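You operate a simulated robot arm through the tools that you are given. There is no shell and no other tool.

Carry out the task below with a simulated robot arm. There is one attempt and no reset: what you move stays moved.

## Task
Turn the yellow bin from RAGS to MEND: swap the label clips, sock in, cream rolled cloth out.
Fine: MEND clip on the bin's rim; RAGS clip and cloth on the counter; the socks in the drawer stay.

The check looks at the end state, three seconds after you hand in, the way a careful person would. Anything else that was tipped, shoved, dropped, spilled or broken makes it a failure. Flat cloth is picked up by pressing the open fingertips on it (5 to 10 N) and closing them slowly along it; thin cloth reads only 2 to 8 mm in the jaws.

## Robot
A 6-joint arm with a two-finger parallel gripper, fixed in place. Base frame: the origin is on the floor under the middle of its stand, x ahead of it, y to its left, z up; the work surface is at about z = 0.9. Readings come in m, rad, newtons and seconds.
With the tool pointing down near the work surface it reaches from about 0.24 to 0.66 m from the base axis. Its first joint turns from -1.152 to 1.152 rad. Payload 2.9 kg.
Tool frame: the origin (TCP) lies between the finger pads and is the grasp point; the fingertips stand 0.03 m ahead of it; z points along the fingers, y is the line along which they close. The gripper opens to 0.11 m. The fingers are 0.02 m wide and 0.01 m thick; the gripper's body (0.048 by 0.112 m) begins 0.055 m behind the TCP.
Orientation is that of the tool frame in the base frame, as a unit quaternion [x, y, z, w]. With the fingers straight down and closing along the base's y, the tool's x points along the base's -x, its y along +y and its z along -z.

## Interface
- The arm moves only by the tool servo_tool. Its argument "commands" is a list of rows, each a list of 7 numbers: the closure in counts, from 0 (fully open) to 255 (shut), then the shift along the tool's x, y, z in m, then the turn, a rotation vector about the tool's x, y, z in rad. In form: [[grip, tx, ty, tz, ax, ay, az], ...]. A call has 1 to 20 rows; each row is the pose to reach, as a shift and turn from the pose commanded when the call began, along the tool's axes at that moment. A row lasts 0.2 s, in which the tool goes at most 0.05 m and 0.15 rad; a call with a longer step from one row to the next is refused whole, and so is a gripper value outside its range. A pose out of reach is approached as far as the arm can. The call stops where the force on the tool passes 40 N (or 10 N more than at its start, if that is more) or the arm is blocked; 0.2 s more then pass. Each finger travels about 0.108 m/s and halts on what it meets, pressing with about 28 N; the grip force reading is that of the motor and also rises with nothing between the fingers. The clock runs only during rows and for 0.2 s after the last one: add rows that repeat a pose to give the fingers time. It gives the time, the measured TCP pose, the force on the tool (base axes), the opening and the grip force at its end, in the units of the frame above (readings bear some noise), with the torque about the TCP (base axes, N m) and any sound that the robot's microphone picked up, and new pictures: "views" is both (left out), scene, wrist or none.
- Cameras (640 x 400 px; columns grow to the right, rows downward): "scene" is fixed at [0.0875, 0.4386, 1.3962]; the picture's right is [-0.68, -0.74, 0.00], its down [-0.34, 0.31, -0.89] and it looks along [0.65, -0.60, -0.46] (base axes); focal length 287 px, centre (320, 200). "wrist" rides on the gripper at [0.072, 0.017, -0.103] in the tool frame; the picture's right is [-0.23, 0.97, 0.00], its down [-0.76, -0.18, -0.62] and it looks along [-0.61, -0.14, 0.78] (tool axes); focal length 222 px, centre (320, 200). There is no depth. A picture from a camera that has moved, and an enlarged one, comes with that camera's place and axes in the base frame and with its lens.
- inspect(camera, box): a new picture of the part [left, top, right, bottom] of that camera's present view, enlarged. It takes no simulated time.
- job_done(): hands the job in; it is judged then, once.

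Places have to be worked out from the pictures, the camera data and where the tool is seen. Open the gripper and draw the arm clear of the work before you hand the job in, unless the task says otherwise.

The tools are called as name(argument=value, ...) on one line, values as JSON. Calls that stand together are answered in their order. servo_tool: Moves the arm, as the interface text tells. Its arguments: {"type":"object","properties":{"commands":{"type":"array"},"views":{"type":"string","enum":["both","scene","wrist","none"]}},"required":["commands"]} The other tools are called the same way: inspect (camera, box) takes an enlarged picture of a part of a camera's view; job_done () hands the job in.

At the start:

```text
t: 0.0
ee_pos: [0.3676, -0.1204, 1.2945]
tool_rot: [0.0, 1.0, 0.0, 0.001]
wrist_force: [-0.1, 0.0, -0.2]
moment: [-0.01, -0.03, -0.02]
grip_width: 0.1101
finger_force: 0.2
```

scene: 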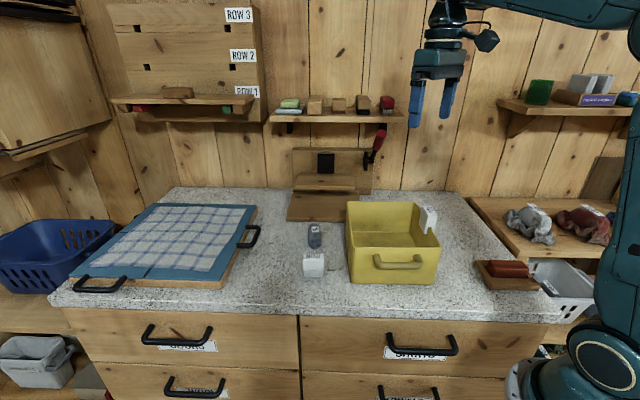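
wrist: 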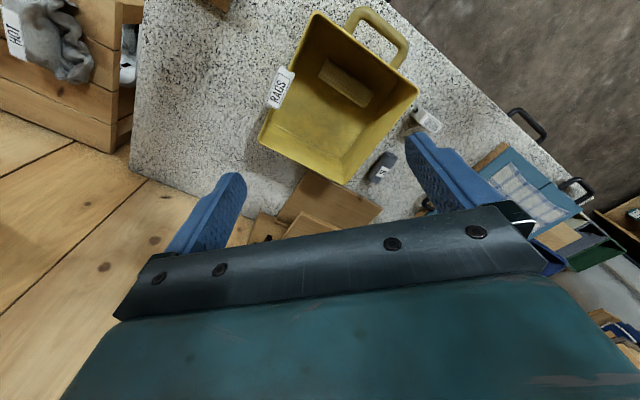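

I see the yellow bin with a RAGS clip on its rim, two small things on the counter left of the bin, and drawers with labels. I'll take enlarged pictures first to find the MEND clip, the sock and the drawers' labels.

inspect(camera="scene", box=[280, 180, 460, 300])

inspect(camera="scene", box=[80, 300, 580, 400])

inspect(camera="wrist", box=[240, 0, 600, 240])

inspect(camera="scene", box=[440, 60, 640, 320])

inspect(camera="scene", box=[0, 180, 280, 400])

```text
3.33 times, centred on (370, 240) of scene
camera zoom: at [0.0875, 0.4386, 1.3962], right [-0.68, -0.74, 0.0], down [-0.34, 0.31, -0.89], along [0.65, -0.6, -0.46], focal length 957 px, centre (153, 67)
```

zoom: 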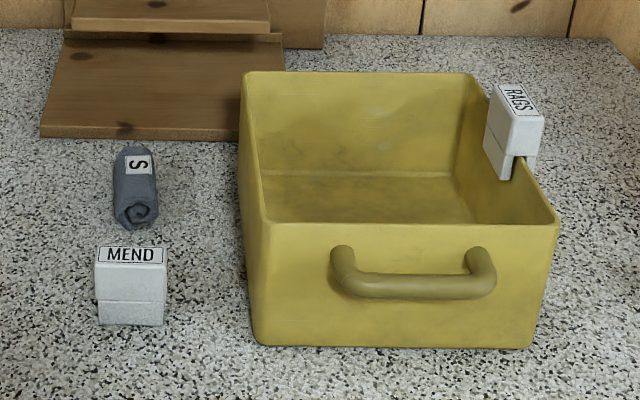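

```text
1.28 times, centred on (330, 350) of scene
camera zoom: at [0.0875, 0.4386, 1.3962], right [-0.68, -0.74, 0.0], down [-0.34, 0.31, -0.89], along [0.65, -0.6, -0.46], focal length 368 px, centre (307, 8)
```

zoom: 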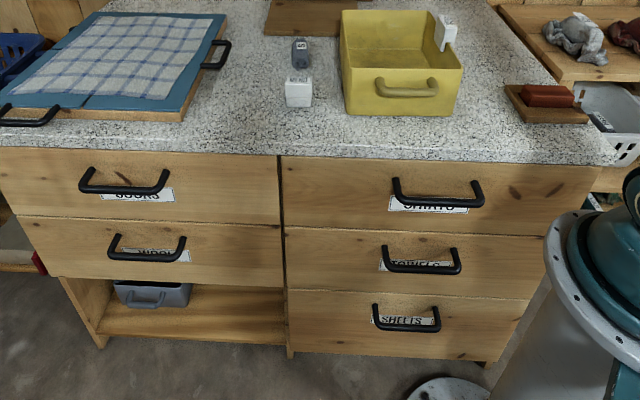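

```text
1.67 times, centred on (420, 120) of wrist
camera zoom: at [0.2957, -0.1049, 1.399], right [0.23, 0.97, 0.0], down [0.76, -0.18, 0.62], along [0.61, -0.14, -0.78], focal length 370 px, centre (153, 333)
```

zoom: 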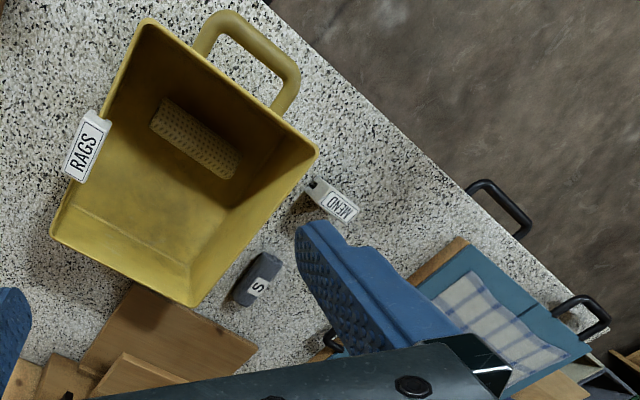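

```text
1.54 times, centred on (540, 190) of scene
camera zoom: at [0.0875, 0.4386, 1.3962], right [-0.68, -0.74, 0.0], down [-0.34, 0.31, -0.89], along [0.65, -0.6, -0.46], focal length 442 px, centre (-18, 215)
```

zoom: 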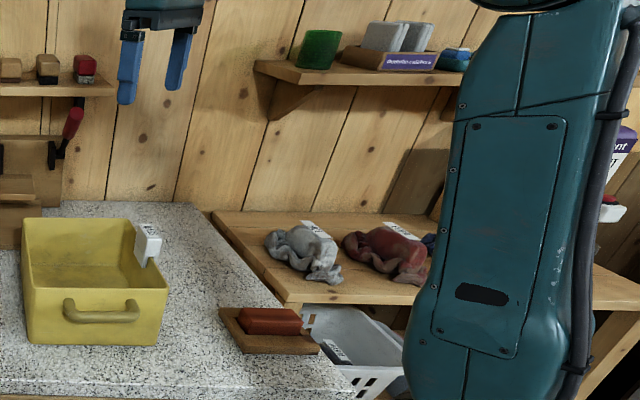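

```text
1.82 times, centred on (140, 290) of scene
camera zoom: at [0.0875, 0.4386, 1.3962], right [-0.68, -0.74, 0.0], down [-0.34, 0.31, -0.89], along [0.65, -0.6, -0.46], focal length 522 px, centre (647, 36)
```

zoom: 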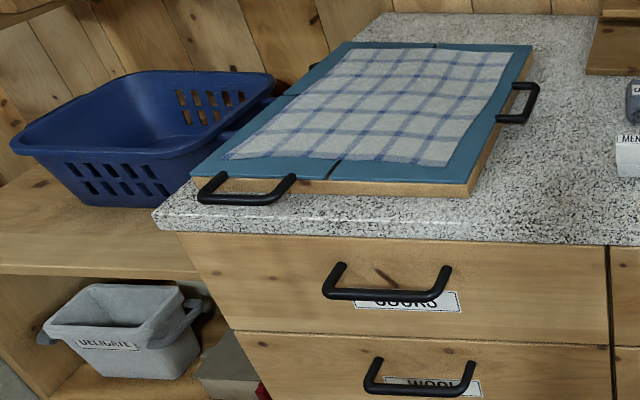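

The MEND clip stands near (0.51, 0.07), the grey "S" roll (the sock) is near (0.60, -0.02), the bin's centre is near (0.43, -0.11) with its sides about 45° to the base axes, and the RAGS clip is near (0.36, -0.19). I'll lower the arm toward the MEND clip, still well above everything, for a closer wrist view.

servo_tool(commands=[[0, -0.002, 0.03, 0.029, 0, 0, 0], [0, -0.004, 0.06, 0.058, 0, 0, 0], [0, -0.006, 0.09, 0.087, 0, 0, 0], [0, -0.008, 0.12, 0.116, 0, 0, 0], [0, -0.01, 0.15, 0.145, 0, 0, 0], [0, -0.0124, 0.18, 0.1745, 0, 0, 0]], views="both")

```text
t: 1.4
ee_pos: [0.3815, 0.0601, 1.1201]
tool_rot: [0.0, 1.0, -0.001, 0.0]
wrist_force: [0.5, 0.3, -0.3]
moment: [-0.02, 0.06, 0.02]
grip_width: 0.1101
finger_force: 0.0
camera wrist: at [0.3082, 0.0763, 1.224], right [0.23, 0.97, 0.0], down [0.76, -0.18, 0.62], along [0.61, -0.14, -0.78], focal length 222 px, centre (320, 200)
```

scene: 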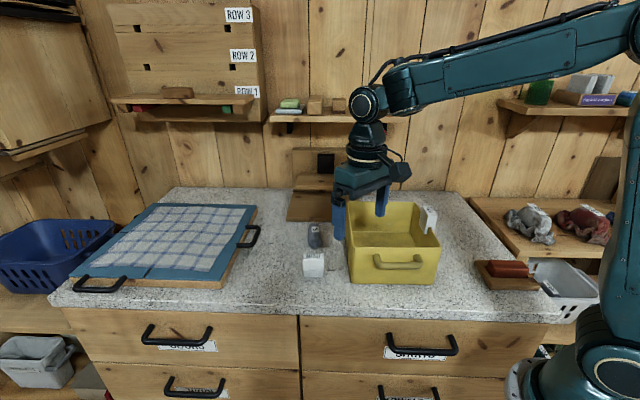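
wrist: 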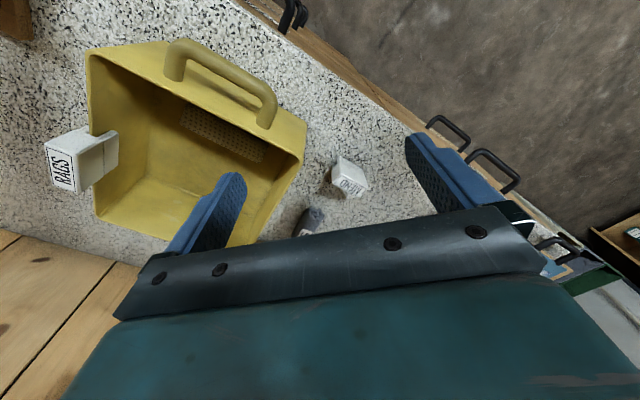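

The wrist view shows both clips as blocks. I'll enlarge them to see their shape and slot direction.

inspect(camera="wrist", box=[280, 130, 400, 240])

inspect(camera="wrist", box=[30, 30, 310, 230])

inspect(camera="scene", box=[290, 215, 350, 285])

inspect(camera="scene", box=[400, 190, 460, 250])

```text
3.64 times, centred on (340, 185) of wrist
camera zoom: at [0.3082, 0.0763, 1.224], right [0.23, 0.97, 0.0], down [0.76, -0.18, 0.62], along [0.61, -0.14, -0.78], focal length 808 px, centre (247, 254)
```

zoom: 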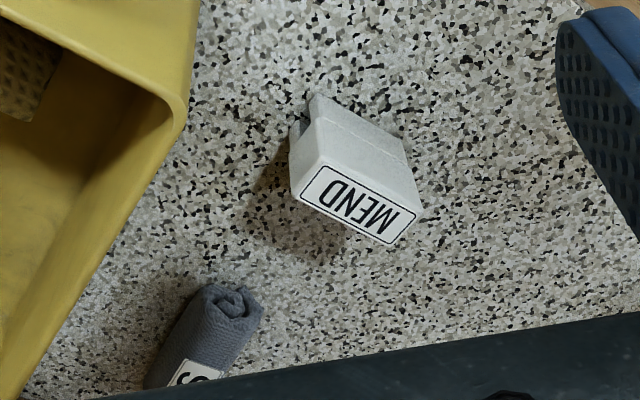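

```text
2.00 times, centred on (170, 130) of wrist
camera zoom: at [0.3082, 0.0763, 1.224], right [0.23, 0.97, 0.0], down [0.76, -0.18, 0.62], along [0.61, -0.14, -0.78], focal length 444 px, centre (620, 340)
```

zoom: 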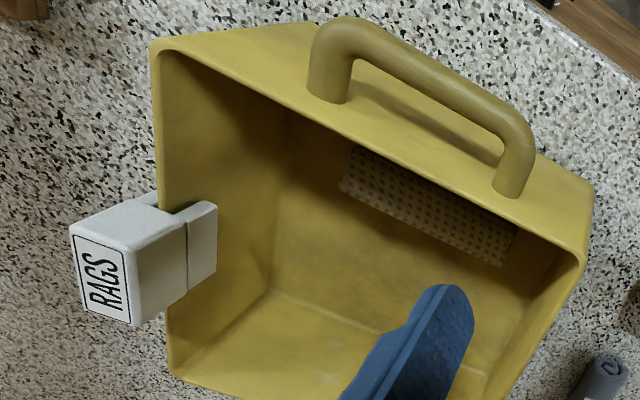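

```text
5.71 times, centred on (320, 250) of scene
camera zoom: at [0.0875, 0.4386, 1.3962], right [-0.68, -0.74, 0.0], down [-0.34, 0.31, -0.89], along [0.65, -0.6, -0.46], focal length 1641 px, centre (320, -86)
```

zoom: 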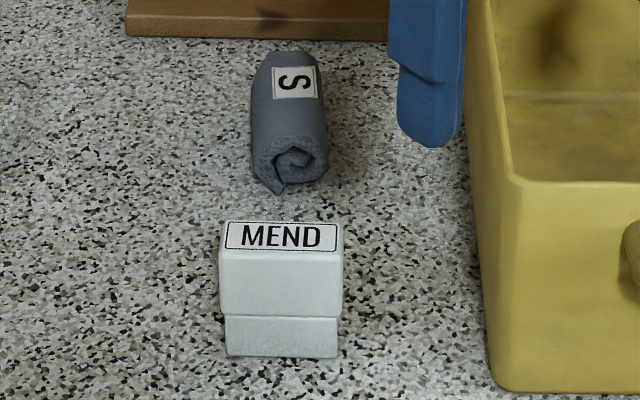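

```text
6.67 times, centred on (430, 220) of scene
camera zoom: at [0.0875, 0.4386, 1.3962], right [-0.68, -0.74, 0.0], down [-0.34, 0.31, -0.89], along [0.65, -0.6, -0.46], focal length 1914 px, centre (-413, 67)
```

zoom: 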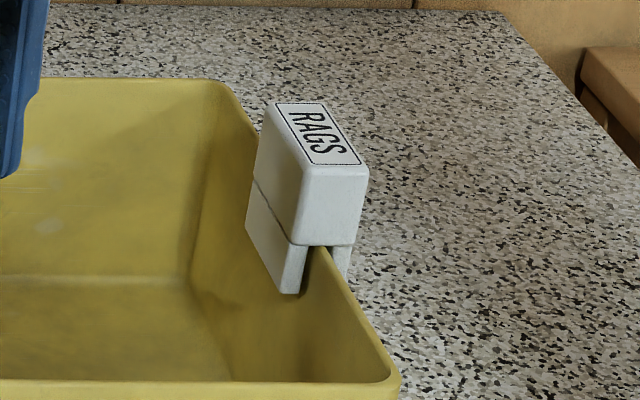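

Each clip is about 52 mm wide, 26 mm thick and 52 mm tall, with a slot between two legs that runs along its long side. RAGS straddles the right-hand wall of the bin. I'll move above it and yaw the tool about 44° so the fingers will close across that wall.

servo_tool(commands=[[0, 0.003, -0.041, -0.005, 0, 0, 0.13], [0, 0.007, -0.082, -0.01, 0, 0, 0.26], [0, 0.01, -0.123, -0.01, 0, 0, 0.39], [0, 0.014, -0.164, -0.01, 0, 0, 0.52], [0, 0.017, -0.205, -0.01, 0, 0, 0.65], [0, 0.0205, -0.246, -0.01, 0, 0, 0.775], [0, 0.0205, -0.246, -0.01, 0, 0, 0.775]], views="both")

```text
t: 3.0
ee_pos: [0.3581, -0.1871, 1.1299]
tool_rot: [0.379, 0.925, 0.0, 0.001]
wrist_force: [0.7, -0.1, 0.8]
moment: [0.03, -0.01, 0.03]
grip_width: 0.1102
finger_force: 0.1
camera wrist: at [0.3193, -0.1246, 1.2342], right [0.84, 0.54, 0.0], down [0.42, -0.66, 0.62], along [0.33, -0.53, -0.78], focal length 222 px, centre (320, 200)
```

scene: 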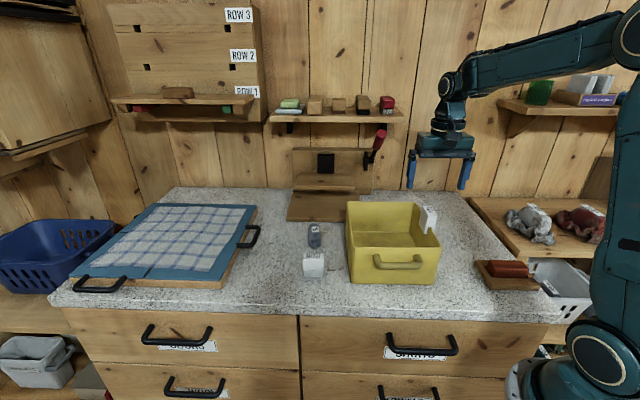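
wrist: 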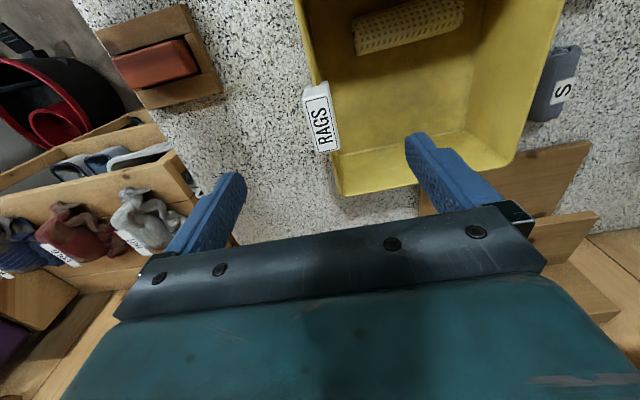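

The tool's closing axis now lies across the right wall. I'll enlarge the RAGS clip and the bin in the wrist view to measure their place and angle.

inspect(camera="wrist", box=[270, 60, 400, 210])

inspect(camera="wrist", box=[280, 0, 600, 200])

```text
2.67 times, centred on (335, 135) of wrist
camera zoom: at [0.3193, -0.1246, 1.2342], right [0.84, 0.54, 0.0], down [0.42, -0.66, 0.62], along [0.33, -0.53, -0.78], focal length 592 px, centre (280, 373)
```

zoom: 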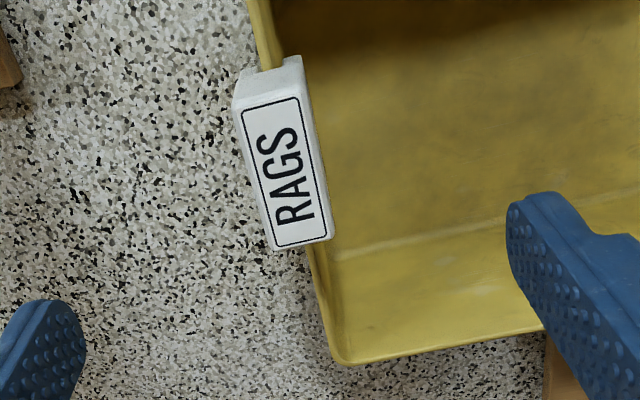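

```text
2.00 times, centred on (440, 100) of wrist
camera zoom: at [0.3193, -0.1246, 1.2342], right [0.84, 0.54, 0.0], down [0.42, -0.66, 0.62], along [0.33, -0.53, -0.78], focal length 444 px, centre (80, 400)
```

zoom: 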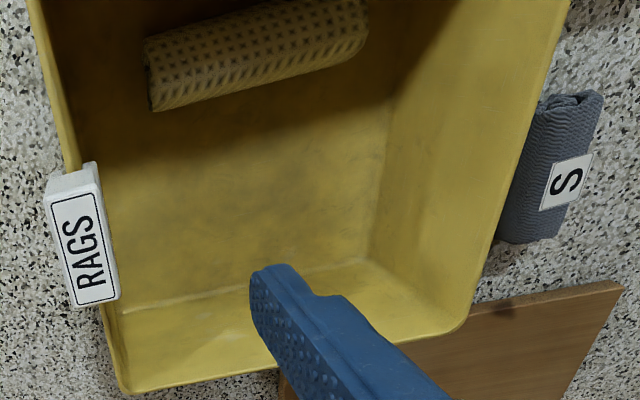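

The RAGS label's centre triangulates to about (0.358, -0.182, 1.045) and its long side matches the tool's x within a degree. I'll shift a few mm and lower to z ≈ 1.035 with the fingers partly open, one on each side of the wall.

servo_tool(commands=[[60, 0.004, 0.0035, 0.02, 0, 0, 0], [116, 0.004, 0.0035, 0.04, 0, 0, 0], [116, 0.004, 0.0035, 0.06, 0, 0, 0], [116, 0.004, 0.0035, 0.078, 0, 0, 0], [116, 0.004, 0.0035, 0.095, 0, 0, 0], [116, 0.004, 0.0035, 0.095, 0, 0, 0]], views="both")

inspect(camera="wrist", box=[220, 90, 420, 230])

inspect(camera="scene", box=[390, 170, 470, 250])

```text
t: 4.4
ee_pos: [0.3602, -0.1823, 1.0364]
tool_rot: [0.377, 0.926, 0.001, 0.0]
wrist_force: [0.8, 0.6, -0.1]
moment: [0.01, 0.0, 0.02]
grip_width: 0.0601
finger_force: 0.0
camera wrist: at [0.32, -0.12, 1.1399], right [0.84, 0.54, 0.0], down [0.42, -0.66, 0.62], along [0.34, -0.53, -0.78], focal length 222 px, centre (320, 200)
```

scene: 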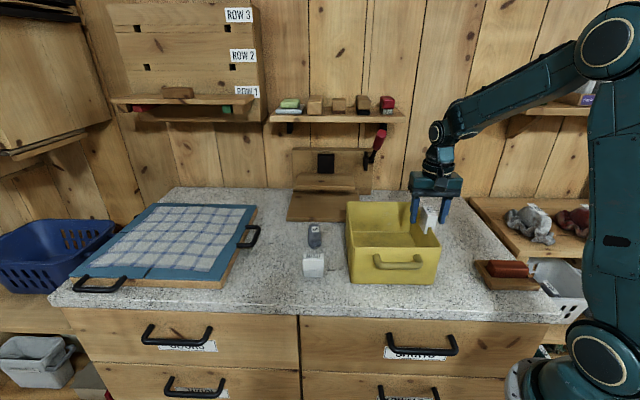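
wrist: 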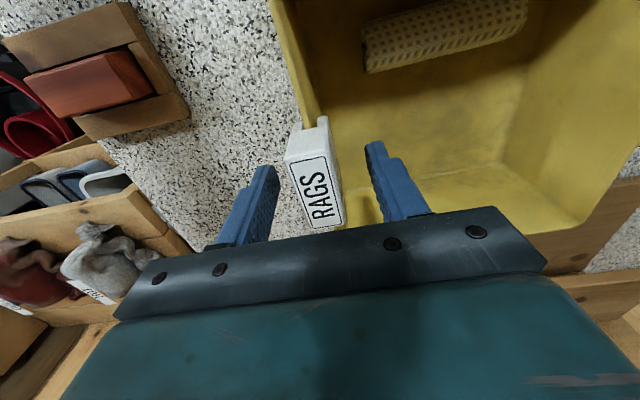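

```text
2.86 times, centred on (320, 160) of wrist
camera zoom: at [0.32, -0.12, 1.1399], right [0.84, 0.54, 0.0], down [0.42, -0.66, 0.62], along [0.34, -0.53, -0.78], focal length 635 px, centre (320, 314)
```

zoom: 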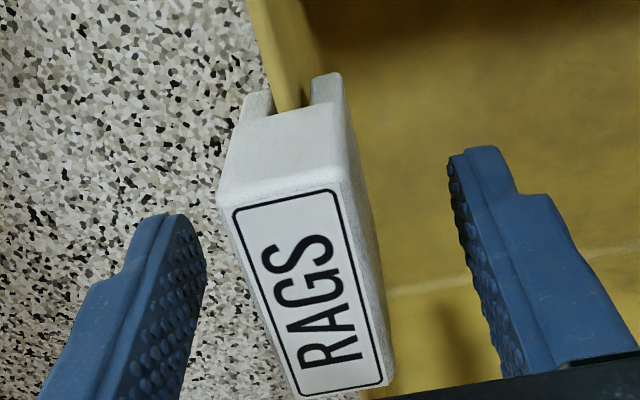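

```text
5.00 times, centred on (430, 210) of scene
camera zoom: at [0.0875, 0.4386, 1.3962], right [-0.68, -0.74, 0.0], down [-0.34, 0.31, -0.89], along [0.65, -0.6, -0.46], focal length 1436 px, centre (-230, 150)
```

zoom: 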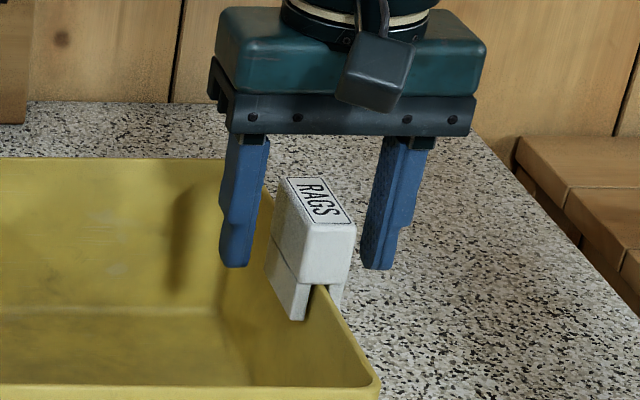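

The clip sits centred between the fingers within about 1 mm, and about 5 mm toward tool +x. I'll shift 4 mm that way and close slowly on it.

servo_tool(commands=[[130, 0.004, 0, 0.002, 0, 0, 0], [150, 0.004, 0, 0.002, 0, 0, 0], [165, 0.004, 0, 0.002, 0, 0, 0], [180, 0.004, 0, 0.002, 0, 0, 0], [190, 0.004, 0, 0.002, 0, 0, 0], [200, 0.004, 0, 0.002, 0, 0, 0], [220, 0.004, 0, 0.002, 0, 0, 0], [255, 0.004, 0, 0.002, 0, 0, 0], [255, 0.004, 0, 0.002, 0, 0, 0]], views="both")

inspect(camera="wrist", box=[220, 90, 420, 230])

```text
t: 6.4
ee_pos: [0.3566, -0.1795, 1.0343]
tool_rot: [0.378, 0.926, 0.0, 0.001]
wrist_force: [0.6, -0.4, -0.1]
moment: [0.0, 0.03, 0.02]
grip_width: 0.023
finger_force: 27.9
camera wrist: at [0.317, -0.1171, 1.1376], right [0.84, 0.54, 0.0], down [0.42, -0.66, 0.62], along [0.34, -0.53, -0.78], focal length 222 px, centre (320, 200)
```

scene: 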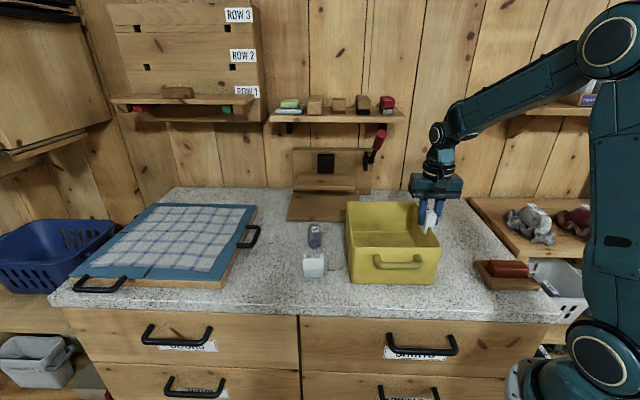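
wrist: 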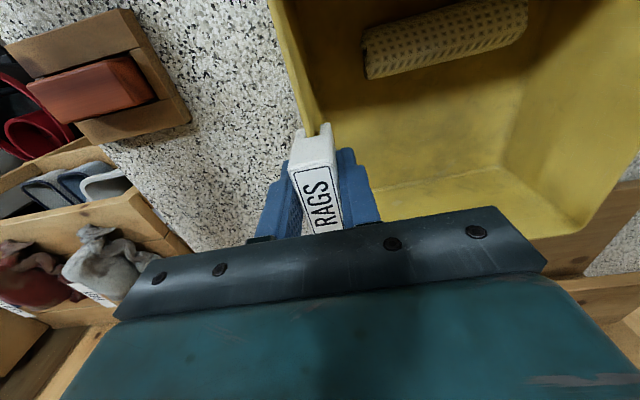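

```text
2.86 times, centred on (320, 160) of wrist
camera zoom: at [0.317, -0.1171, 1.1376], right [0.84, 0.54, 0.0], down [0.42, -0.66, 0.62], along [0.34, -0.53, -0.78], focal length 635 px, centre (320, 314)
```

zoom: 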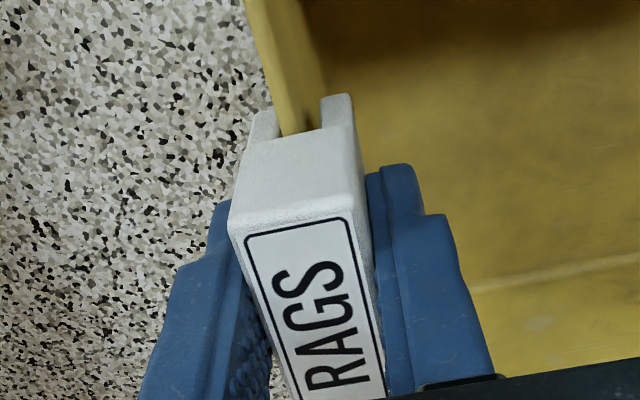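

The clip is gripped (23 mm, 28 N) with the arm at (0.3566, -0.1795, 1.0343); that pose is a reference for seating MEND later. I'll lift it straight up.

servo_tool(commands=[[255, 0, 0, -0.008, 0, 0, 0], [255, 0, 0, -0.016, 0, 0, 0], [255, 0, 0, -0.026, 0, 0, 0], [255, 0, 0, -0.04, 0, 0, 0], [255, 0, 0, -0.06, 0, 0, 0], [255, 0, 0, -0.08, 0, 0, 0], [255, 0, 0, -0.1, 0, 0, 0]], views="both")

inspect(camera="scene", box=[340, 120, 500, 300])

inspect(camera="wrist", box=[180, 0, 460, 240])

```text
t: 8.0
ee_pos: [0.3568, -0.1804, 1.1344]
tool_rot: [0.378, 0.926, 0.0, 0.0]
wrist_force: [-0.1, -0.5, -0.1]
moment: [0.04, 0.02, 0.01]
grip_width: 0.0232
finger_force: 27.7
camera wrist: at [0.3165, -0.1177, 1.2383], right [0.84, 0.54, 0.0], down [0.42, -0.66, 0.62], along [0.34, -0.53, -0.78], focal length 222 px, centre (320, 200)
```

scene: 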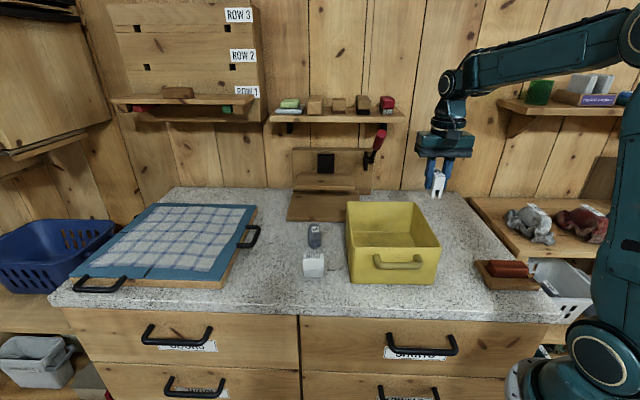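
wrist: 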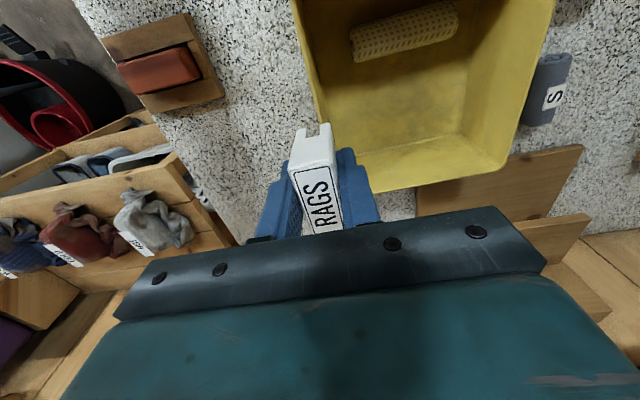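

```text
2.22 times, centred on (420, 210) of scene
camera zoom: at [0.0875, 0.4386, 1.3962], right [-0.68, -0.74, 0.0], down [-0.34, 0.31, -0.89], along [0.65, -0.6, -0.46], focal length 638 px, centre (98, 178)
```

zoom: 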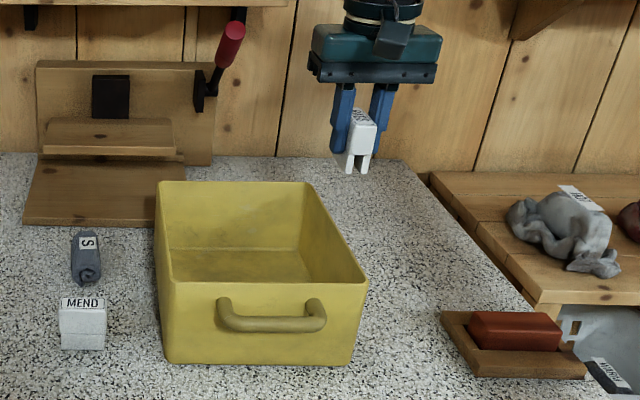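

```text
1.67 times, centred on (320, 120) of wrist
camera zoom: at [0.3165, -0.1177, 1.2383], right [0.84, 0.54, 0.0], down [0.42, -0.66, 0.62], along [0.34, -0.53, -0.78], focal length 370 px, centre (320, 333)
```

zoom: 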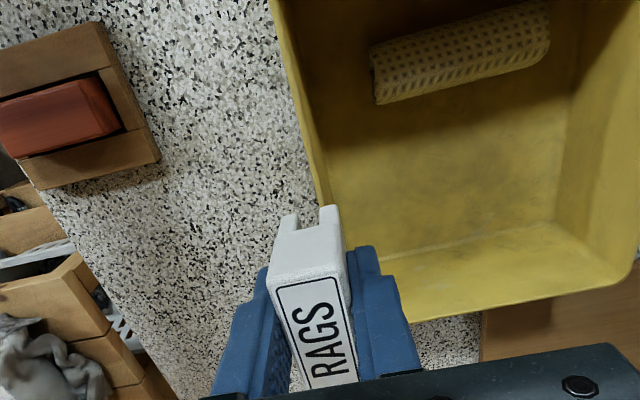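

RAGS is out of the rim and the bin hasn't moved. I'll carry it about 10 cm right of the bin and 5 cm back to open counter, around (0.32, -0.285), clear of the soap tray, then lower it to just above the counter.

servo_tool(commands=[[255, -0.016, -0.034, 0, 0, 0, 0], [255, -0.033, -0.068, 0, 0, 0, 0], [255, -0.05, -0.1, 0, 0, 0, 0], [255, -0.05, -0.1, 0.03, 0, 0, 0], [255, -0.05, -0.1, 0.065, 0, 0, 0], [255, -0.05, -0.1, 0.1, 0, 0, 0], [255, -0.05, -0.1, 0.135, 0, 0, 0], [255, -0.05, -0.1, 0.16, 0, 0, 0], [255, -0.05, -0.1, 0.175, 0, 0, 0], [255, -0.05, -0.1, 0.182, 0, 0, 0], [255, -0.05, -0.1, 0.182, 0, 0, 0]], views="both")

inspect(camera="scene", box=[380, 150, 520, 290])

```text
t: 10.4
ee_pos: [0.3226, -0.2866, 0.951]
tool_rot: [0.378, 0.926, 0.001, 0.001]
wrist_force: [-0.7, -0.1, 0.1]
moment: [0.01, 0.0, 0.01]
grip_width: 0.0231
finger_force: 27.9
camera wrist: at [0.2825, -0.2237, 1.0547], right [0.84, 0.54, 0.0], down [0.42, -0.66, 0.62], along [0.34, -0.53, -0.78], focal length 222 px, centre (320, 200)
```

scene: 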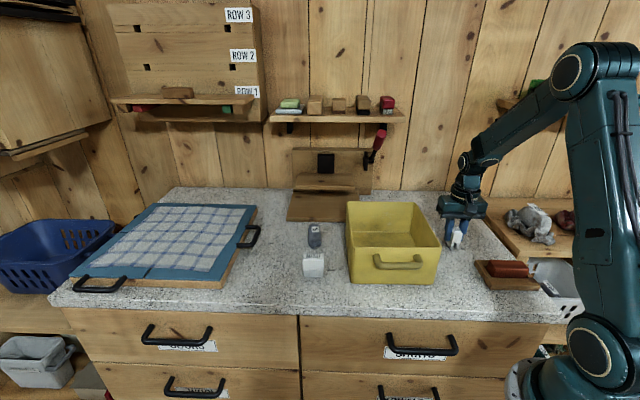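
wrist: 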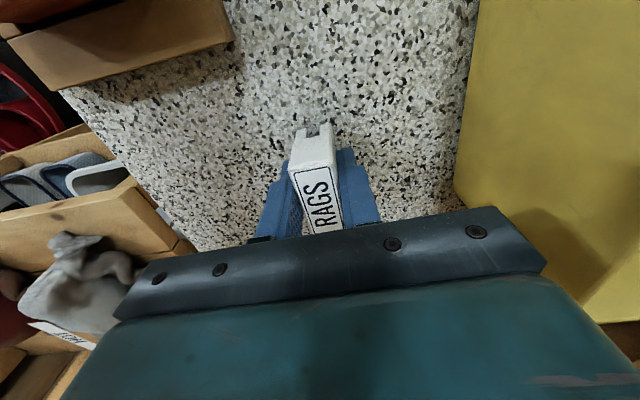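

```text
2.86 times, centred on (450, 220) of scene
camera zoom: at [0.0875, 0.4386, 1.3962], right [-0.68, -0.74, 0.0], down [-0.34, 0.31, -0.89], along [0.65, -0.6, -0.46], focal length 820 px, centre (-51, 143)
```

zoom: 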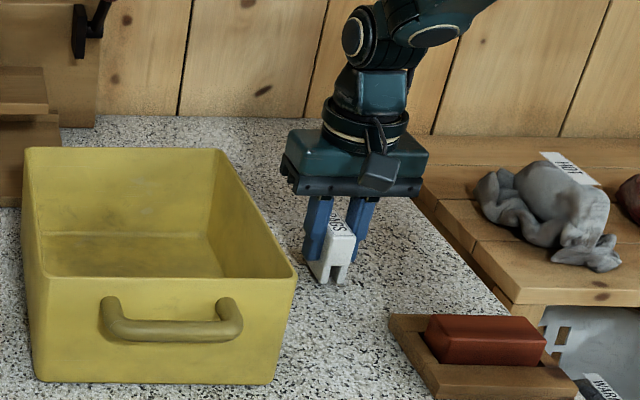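

The clip hangs just over clear counter. I'll lower it in 2 mm steps, watching the force.

servo_tool(commands=[[255, 0, 0, 0.002, 0, 0, 0], [255, 0, 0, 0.004, 0, 0, 0], [255, 0, 0, 0.006, 0, 0, 0], [255, 0, 0, 0.006, 0, 0, 0]], views="none")

inspect(camera="scene", box=[430, 200, 490, 260])

```text
t: 11.4
ee_pos: [0.3229, -0.2835, 0.9449]
tool_rot: [0.378, 0.926, 0.0, 0.002]
wrist_force: [-2.9, 2.1, 12.4]
moment: [0.12, 0.13, -0.02]
grip_width: 0.0231
finger_force: 28.4
```

```text
6.67 times, centred on (460, 230) of scene
camera zoom: at [0.0873, 0.4387, 1.3961], right [-0.68, -0.74, 0.0], down [-0.34, 0.31, -0.89], along [0.65, -0.6, -0.46], focal length 1914 px, centre (-613, 0)
```

zoom: 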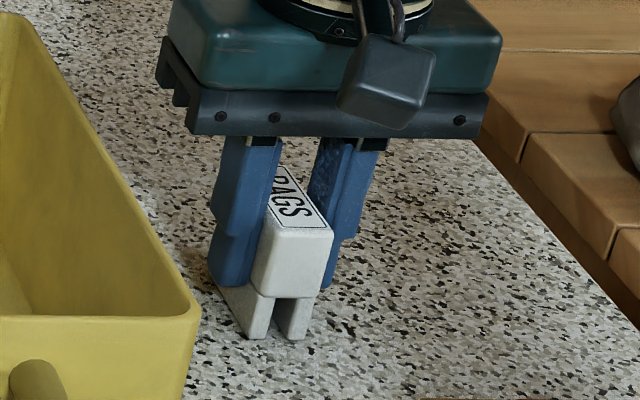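

The clip now rests on the counter with about 12 N. I'll ease up 1 mm, open slowly, and then rise.

servo_tool(commands=[[255, 0, 0, -0.001, 0, 0, 0], [200, 0, 0, -0.001, 0, 0, 0], [190, 0, 0, -0.001, 0, 0, 0], [175, 0, 0, -0.001, 0, 0, 0], [150, 0, 0, -0.001, 0, 0, 0], [130, 0, 0, -0.001, 0, 0, 0], [130, 0, 0, -0.01, 0, 0, 0], [130, 0, 0, -0.03, 0, 0, 0], [130, 0, 0, -0.06, 0, 0, 0], [130, 0, 0, -0.1, 0, 0, 0], [130, 0, 0, -0.14, 0, 0, 0], [100, 0, 0, -0.18, 0, 0, 0]], views="both")

inspect(camera="scene", box=[330, 180, 490, 300])

```text
t: 14.0
ee_pos: [0.3246, -0.2854, 1.1264]
tool_rot: [0.378, 0.926, 0.001, 0.0]
wrist_force: [-0.5, 0.1, -0.8]
moment: [0.01, 0.0, 0.0]
grip_width: 0.0669
finger_force: 0.1
camera wrist: at [0.2827, -0.2231, 1.2306], right [0.84, 0.54, 0.0], down [0.42, -0.66, 0.62], along [0.34, -0.53, -0.78], focal length 222 px, centre (320, 200)
```

scene: 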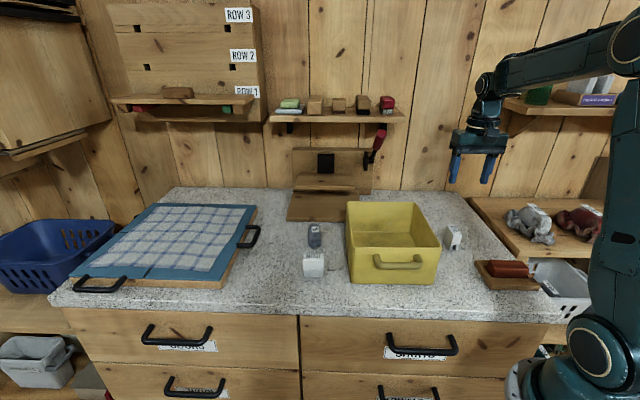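
wrist: 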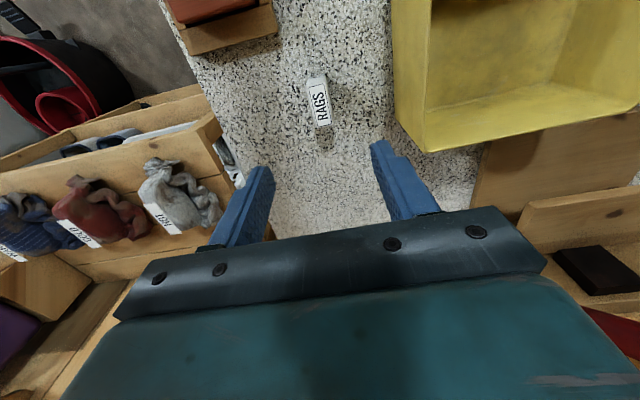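

```text
3.33 times, centred on (410, 240) of scene
camera zoom: at [0.0875, 0.4386, 1.3962], right [-0.68, -0.74, 0.0], down [-0.34, 0.31, -0.89], along [0.65, -0.6, -0.46], focal length 957 px, centre (20, 67)
```

zoom: 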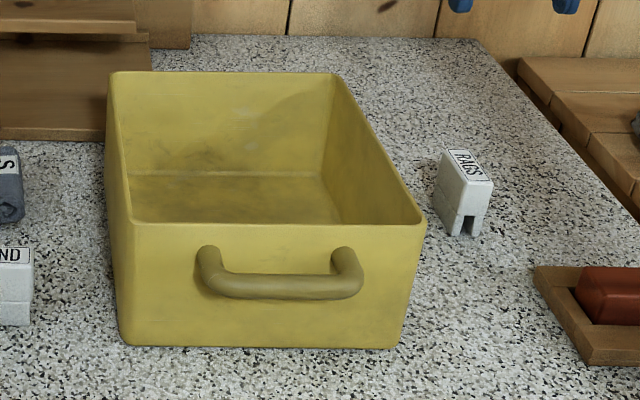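

RAGS stands upright on the counter right of the bin. Next is the cream roll at about (0.398, -0.076), with its axis along about 46°. I'll move over it and yaw back 90° so the fingers close across the roll, with an offset of about 2 cm away from the near wall for clearance.

servo_tool(commands=[[100, 0.006, 0.0175, -0.004, 0, 0, -0.131], [90, 0.012, 0.035, -0.004, 0, 0, -0.262], [80, 0.018, 0.0525, -0.004, 0, 0, -0.393], [60, 0.0245, 0.07, -0.004, 0, 0, -0.524], [40, 0.031, 0.0875, -0.004, 0, 0, -0.655], [30, 0.037, 0.105, -0.004, 0, 0, -0.786], [20, 0.043, 0.122, -0.004, 0, 0, -0.916], [20, 0.049, 0.14, -0.004, 0, 0, -1.047], [20, 0.055, 0.157, -0.004, 0, 0, -1.178], [20, 0.0615, 0.175, -0.004, 0, 0, -1.309], [20, 0.068, 0.192, -0.004, 0, 0, -1.44], [20, 0.0739, 0.2097, -0.004, 0, 0, -1.571], [20, 0.0739, 0.2097, -0.004, 0, 0, -1.571]], views="both")

inspect(camera="wrist", box=[200, 30, 440, 230])

```text
t: 16.8
ee_pos: [0.4189, -0.0843, 1.1294]
tool_rot: [-0.388, 0.922, 0.0, 0.0]
wrist_force: [-0.4, -0.5, 0.3]
moment: [0.03, -0.04, -0.01]
grip_width: 0.1015
finger_force: 0.1
camera wrist: at [0.3559, -0.1248, 1.2345], right [-0.54, 0.84, 0.0], down [0.66, 0.42, 0.62], along [0.53, 0.34, -0.78], focal length 222 px, centre (320, 200)
```

scene: 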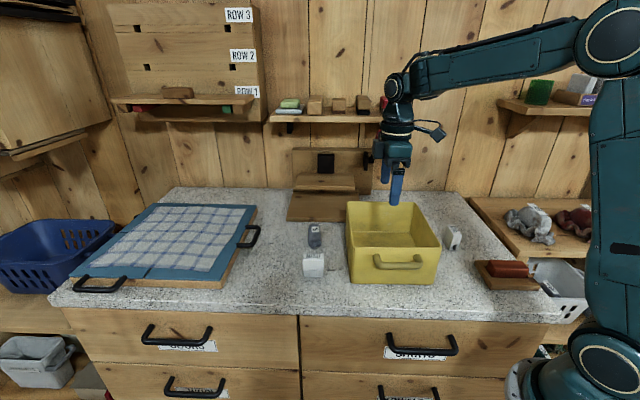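
wrist: 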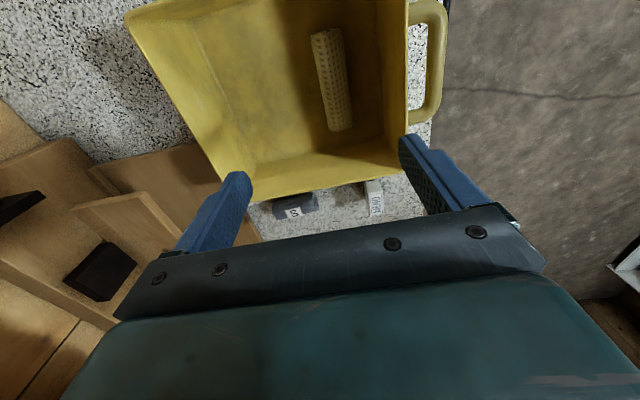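

```text
2.00 times, centred on (320, 130) of wrist
camera zoom: at [0.3559, -0.1248, 1.2345], right [-0.54, 0.84, 0.0], down [0.66, 0.42, 0.62], along [0.53, 0.34, -0.78], focal length 444 px, centre (320, 340)
```

zoom: 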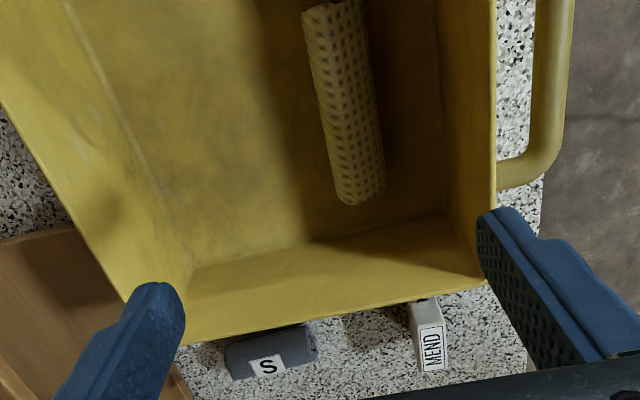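

The roll is under the tool, about 19 mm toward the near wall from the tool axis, and the near wall is about 8 cm from the axis. I'll shift 10 mm toward the roll and lower to z ≈ 0.945 with the fingers open at about 8 cm.

servo_tool(commands=[[40, 0, 0.01, 0.02, 0, 0, 0], [70, 0, 0.01, 0.05, 0, 0, 0], [70, 0, 0.01, 0.085, 0, 0, 0], [70, 0, 0.01, 0.115, 0, 0, 0], [70, 0, 0.01, 0.14, 0, 0, 0], [70, 0, 0.01, 0.16, 0, 0, 0], [70, 0, 0.01, 0.172, 0, 0, 0], [70, 0, 0.01, 0.172, 0, 0, 0]], views="both")

inspect(camera="wrist", box=[200, 30, 440, 230])

inspect(camera="scene", box=[330, 160, 470, 300])

```text
t: 18.6
ee_pos: [0.4099, -0.0775, 0.9587]
tool_rot: [-0.387, 0.922, 0.001, 0.001]
wrist_force: [-0.7, -0.7, -0.1]
moment: [-0.01, 0.01, 0.0]
grip_width: 0.0796
finger_force: 0.0
camera wrist: at [0.3473, -0.1184, 1.062], right [-0.54, 0.84, 0.0], down [0.66, 0.42, 0.62], along [0.53, 0.34, -0.78], focal length 222 px, centre (320, 200)
```

scene: 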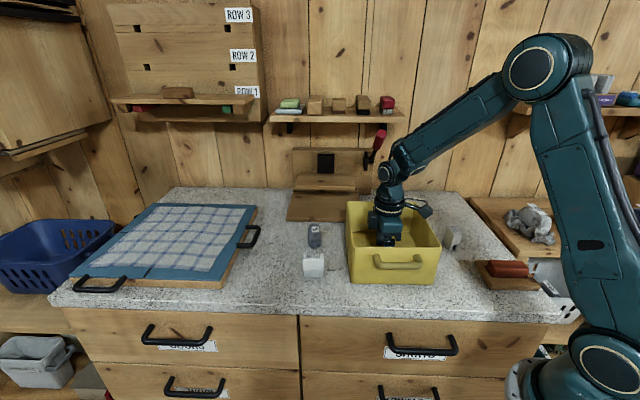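
wrist: 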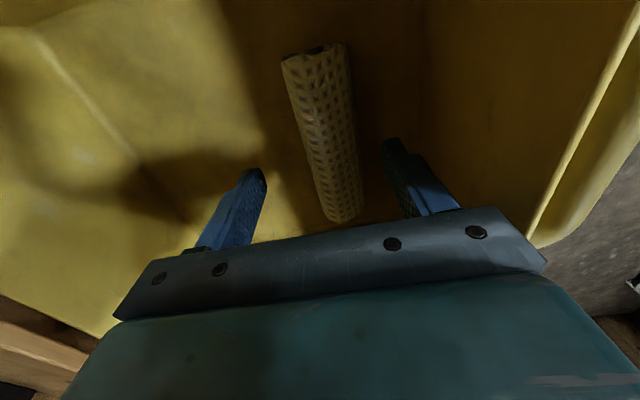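

```text
2.00 times, centred on (320, 130) of wrist
camera zoom: at [0.3473, -0.1184, 1.062], right [-0.54, 0.84, 0.0], down [0.66, 0.42, 0.62], along [0.53, 0.34, -0.78], focal length 444 px, centre (320, 340)
```

zoom: 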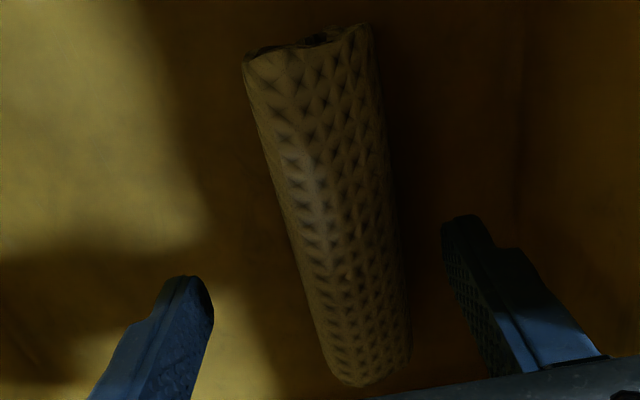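

```text
2.86 times, centred on (400, 230) of scene
camera zoom: at [0.0875, 0.4386, 1.3962], right [-0.68, -0.74, 0.0], down [-0.34, 0.31, -0.89], along [0.65, -0.6, -0.46], focal length 820 px, centre (91, 114)
```

zoom: 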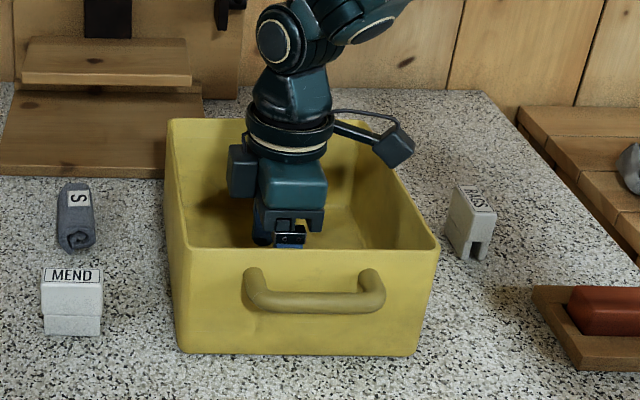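

The roll lies between the fingers with room on both sides. I'll lower another 15 mm so the tips pass its middle, then close slowly.

servo_tool(commands=[[70, 0, 0.004, 0.006, 0, 0, 0], [70, 0, 0.006, 0.011, 0, 0, 0], [70, 0, 0.006, 0.015, 0, 0, 0], [95, 0, 0.006, 0.015, 0, 0, 0], [115, 0, 0.006, 0.015, 0, 0, 0], [130, 0, 0.006, 0.015, 0, 0, 0], [145, 0, 0.006, 0.015, 0, 0, 0], [160, 0, 0.006, 0.015, 0, 0, 0], [175, 0, 0.006, 0.015, 0, 0, 0], [190, 0, 0.006, 0.015, 0, 0, 0], [210, 0, 0.006, 0.015, 0, 0, 0], [230, 0, 0.006, 0.015, 0, 0, 0], [230, 0, 0.006, 0.015, 0, 0, 0]], views="wrist")

inspect(camera="wrist", box=[200, 30, 440, 230])

```text
t: 21.4
ee_pos: [0.4065, -0.0725, 0.9439]
tool_rot: [-0.387, 0.922, 0.001, 0.001]
wrist_force: [0.1, -0.4, 0.2]
moment: [-0.02, 0.01, 0.02]
grip_width: 0.0402
finger_force: 27.6
camera wrist: at [0.3431, -0.1134, 1.047], right [-0.54, 0.84, 0.0], down [0.66, 0.42, 0.62], along [0.53, 0.34, -0.78], focal length 222 px, centre (320, 200)
```

wrist: 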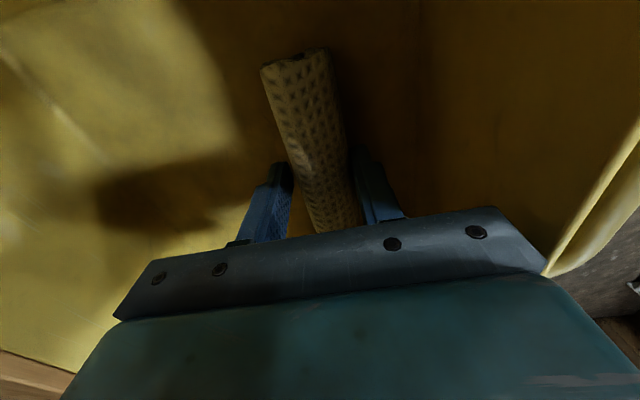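

```text
2.00 times, centred on (320, 130) of wrist
camera zoom: at [0.3431, -0.1134, 1.047], right [-0.54, 0.84, 0.0], down [0.66, 0.42, 0.62], along [0.53, 0.34, -0.78], focal length 444 px, centre (320, 340)
```

zoom: 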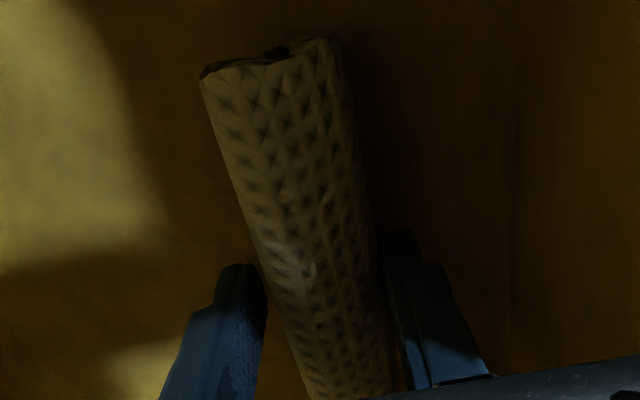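

The roll is gripped (40 mm wide, 28 N). I'll lift it straight up out of the bin.

servo_tool(commands=[[235, 0, 0, -0.01, 0, 0, 0], [235, 0, 0, -0.02, 0, 0, 0], [235, 0, 0, -0.035, 0, 0, 0], [235, 0, 0, -0.055, 0, 0, 0], [235, 0, 0, -0.08, 0, 0, 0], [235, 0, 0, -0.105, 0, 0, 0], [235, 0, 0, -0.13, 0, 0, 0], [235, 0, 0, -0.155, 0, 0, 0], [235, 0, 0, -0.18, 0, 0, 0]], views="both")

inspect(camera="scene", box=[330, 130, 470, 300])

```text
t: 23.4
ee_pos: [0.4049, -0.0734, 1.1224]
tool_rot: [-0.388, 0.922, 0.001, 0.0]
wrist_force: [0.2, -0.8, -0.4]
moment: [-0.01, -0.02, -0.02]
grip_width: 0.0404
finger_force: 28.0
camera wrist: at [0.3422, -0.1135, 1.2261], right [-0.54, 0.84, 0.0], down [0.66, 0.42, 0.62], along [0.53, 0.34, -0.78], focal length 222 px, centre (320, 200)
```

scene: 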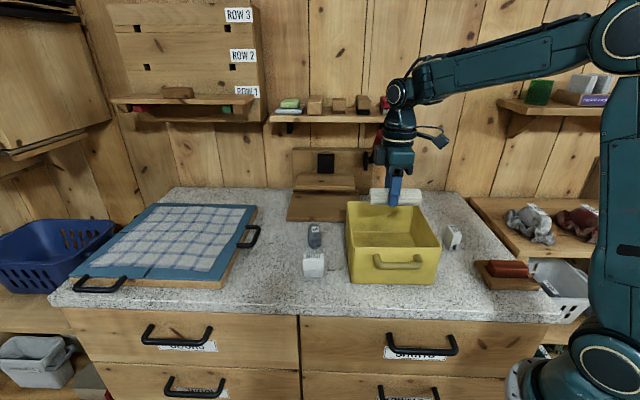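
wrist: 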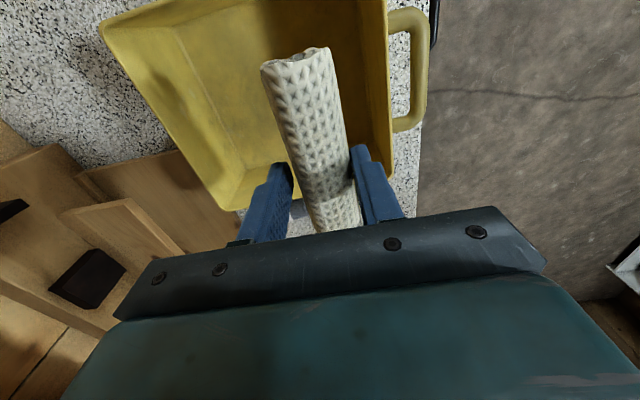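

```text
2.35 times, centred on (400, 215) of scene
camera zoom: at [0.0875, 0.4386, 1.3962], right [-0.68, -0.74, 0.0], down [-0.34, 0.31, -0.89], along [0.65, -0.6, -0.46], focal length 676 px, centre (132, 165)
```

zoom: 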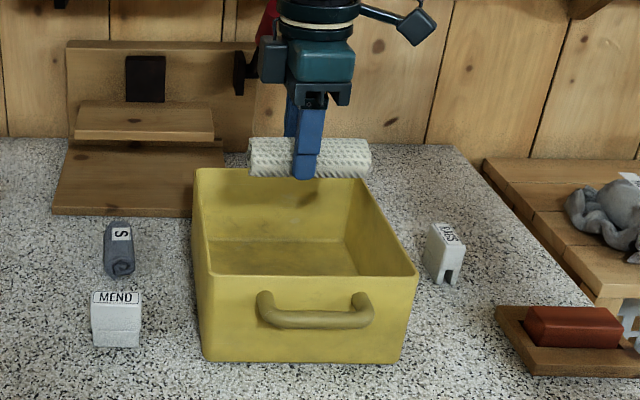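

The roll is out and level in the fingers. I'll carry it left, over MEND at a safe height, to open counter around (0.55, 0.17), then lower it to just above the surface.

servo_tool(commands=[[235, -0.0407, 0.0102, 0, 0, 0, 0], [235, -0.0813, 0.0203, 0, 0, 0, 0], [235, -0.122, 0.0305, 0, 0, 0, 0], [235, -0.1627, 0.0407, 0, 0, 0, 0], [235, -0.2034, 0.0509, 0, 0, 0, 0], [235, -0.244, 0.061, 0, 0, 0, 0], [235, -0.2847, 0.0712, 0, 0, 0, 0], [235, -0.2847, 0.0712, 0.04, 0, 0, 0], [235, -0.2847, 0.0712, 0.08, 0, 0, 0], [235, -0.2847, 0.0712, 0.115, 0, 0, 0], [235, -0.2847, 0.0712, 0.145, 0, 0, 0], [235, -0.2847, 0.0712, 0.165, 0, 0, 0], [235, -0.2847, 0.0712, 0.172, 0, 0, 0], [235, -0.2847, 0.0712, 0.172, 0, 0, 0]], views="both")

inspect(camera="scene", box=[200, 180, 380, 310])

```text
t: 26.4
ee_pos: [0.5556, 0.18, 0.9506]
tool_rot: [-0.389, 0.921, 0.001, 0.001]
wrist_force: [0.6, -0.2, -0.7]
moment: [0.03, 0.03, -0.02]
grip_width: 0.0404
finger_force: 28.0
camera wrist: at [0.4913, 0.1399, 1.0543], right [-0.54, 0.84, 0.0], down [0.66, 0.42, 0.62], along [0.53, 0.34, -0.78], focal length 222 px, centre (320, 200)
```

scene: 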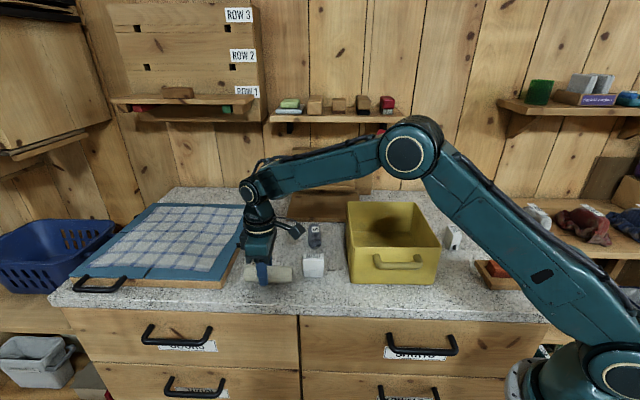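
wrist: 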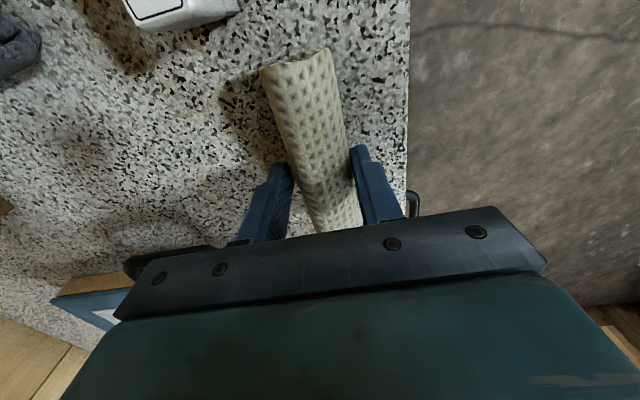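

```text
3.08 times, centred on (290, 245) of scene
camera zoom: at [0.0875, 0.4386, 1.3962], right [-0.68, -0.74, 0.0], down [-0.34, 0.31, -0.89], along [0.65, -0.6, -0.46], focal length 884 px, centre (412, 62)
```

zoom: 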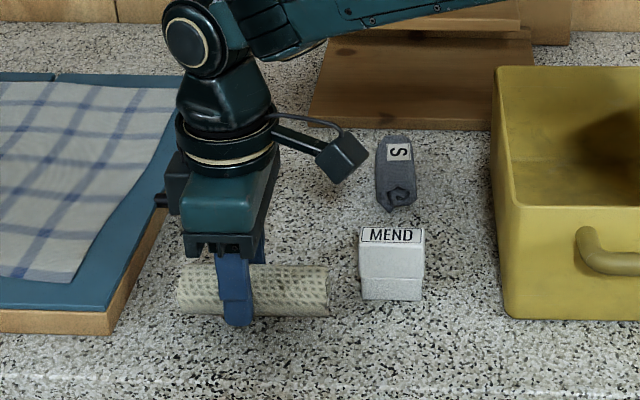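

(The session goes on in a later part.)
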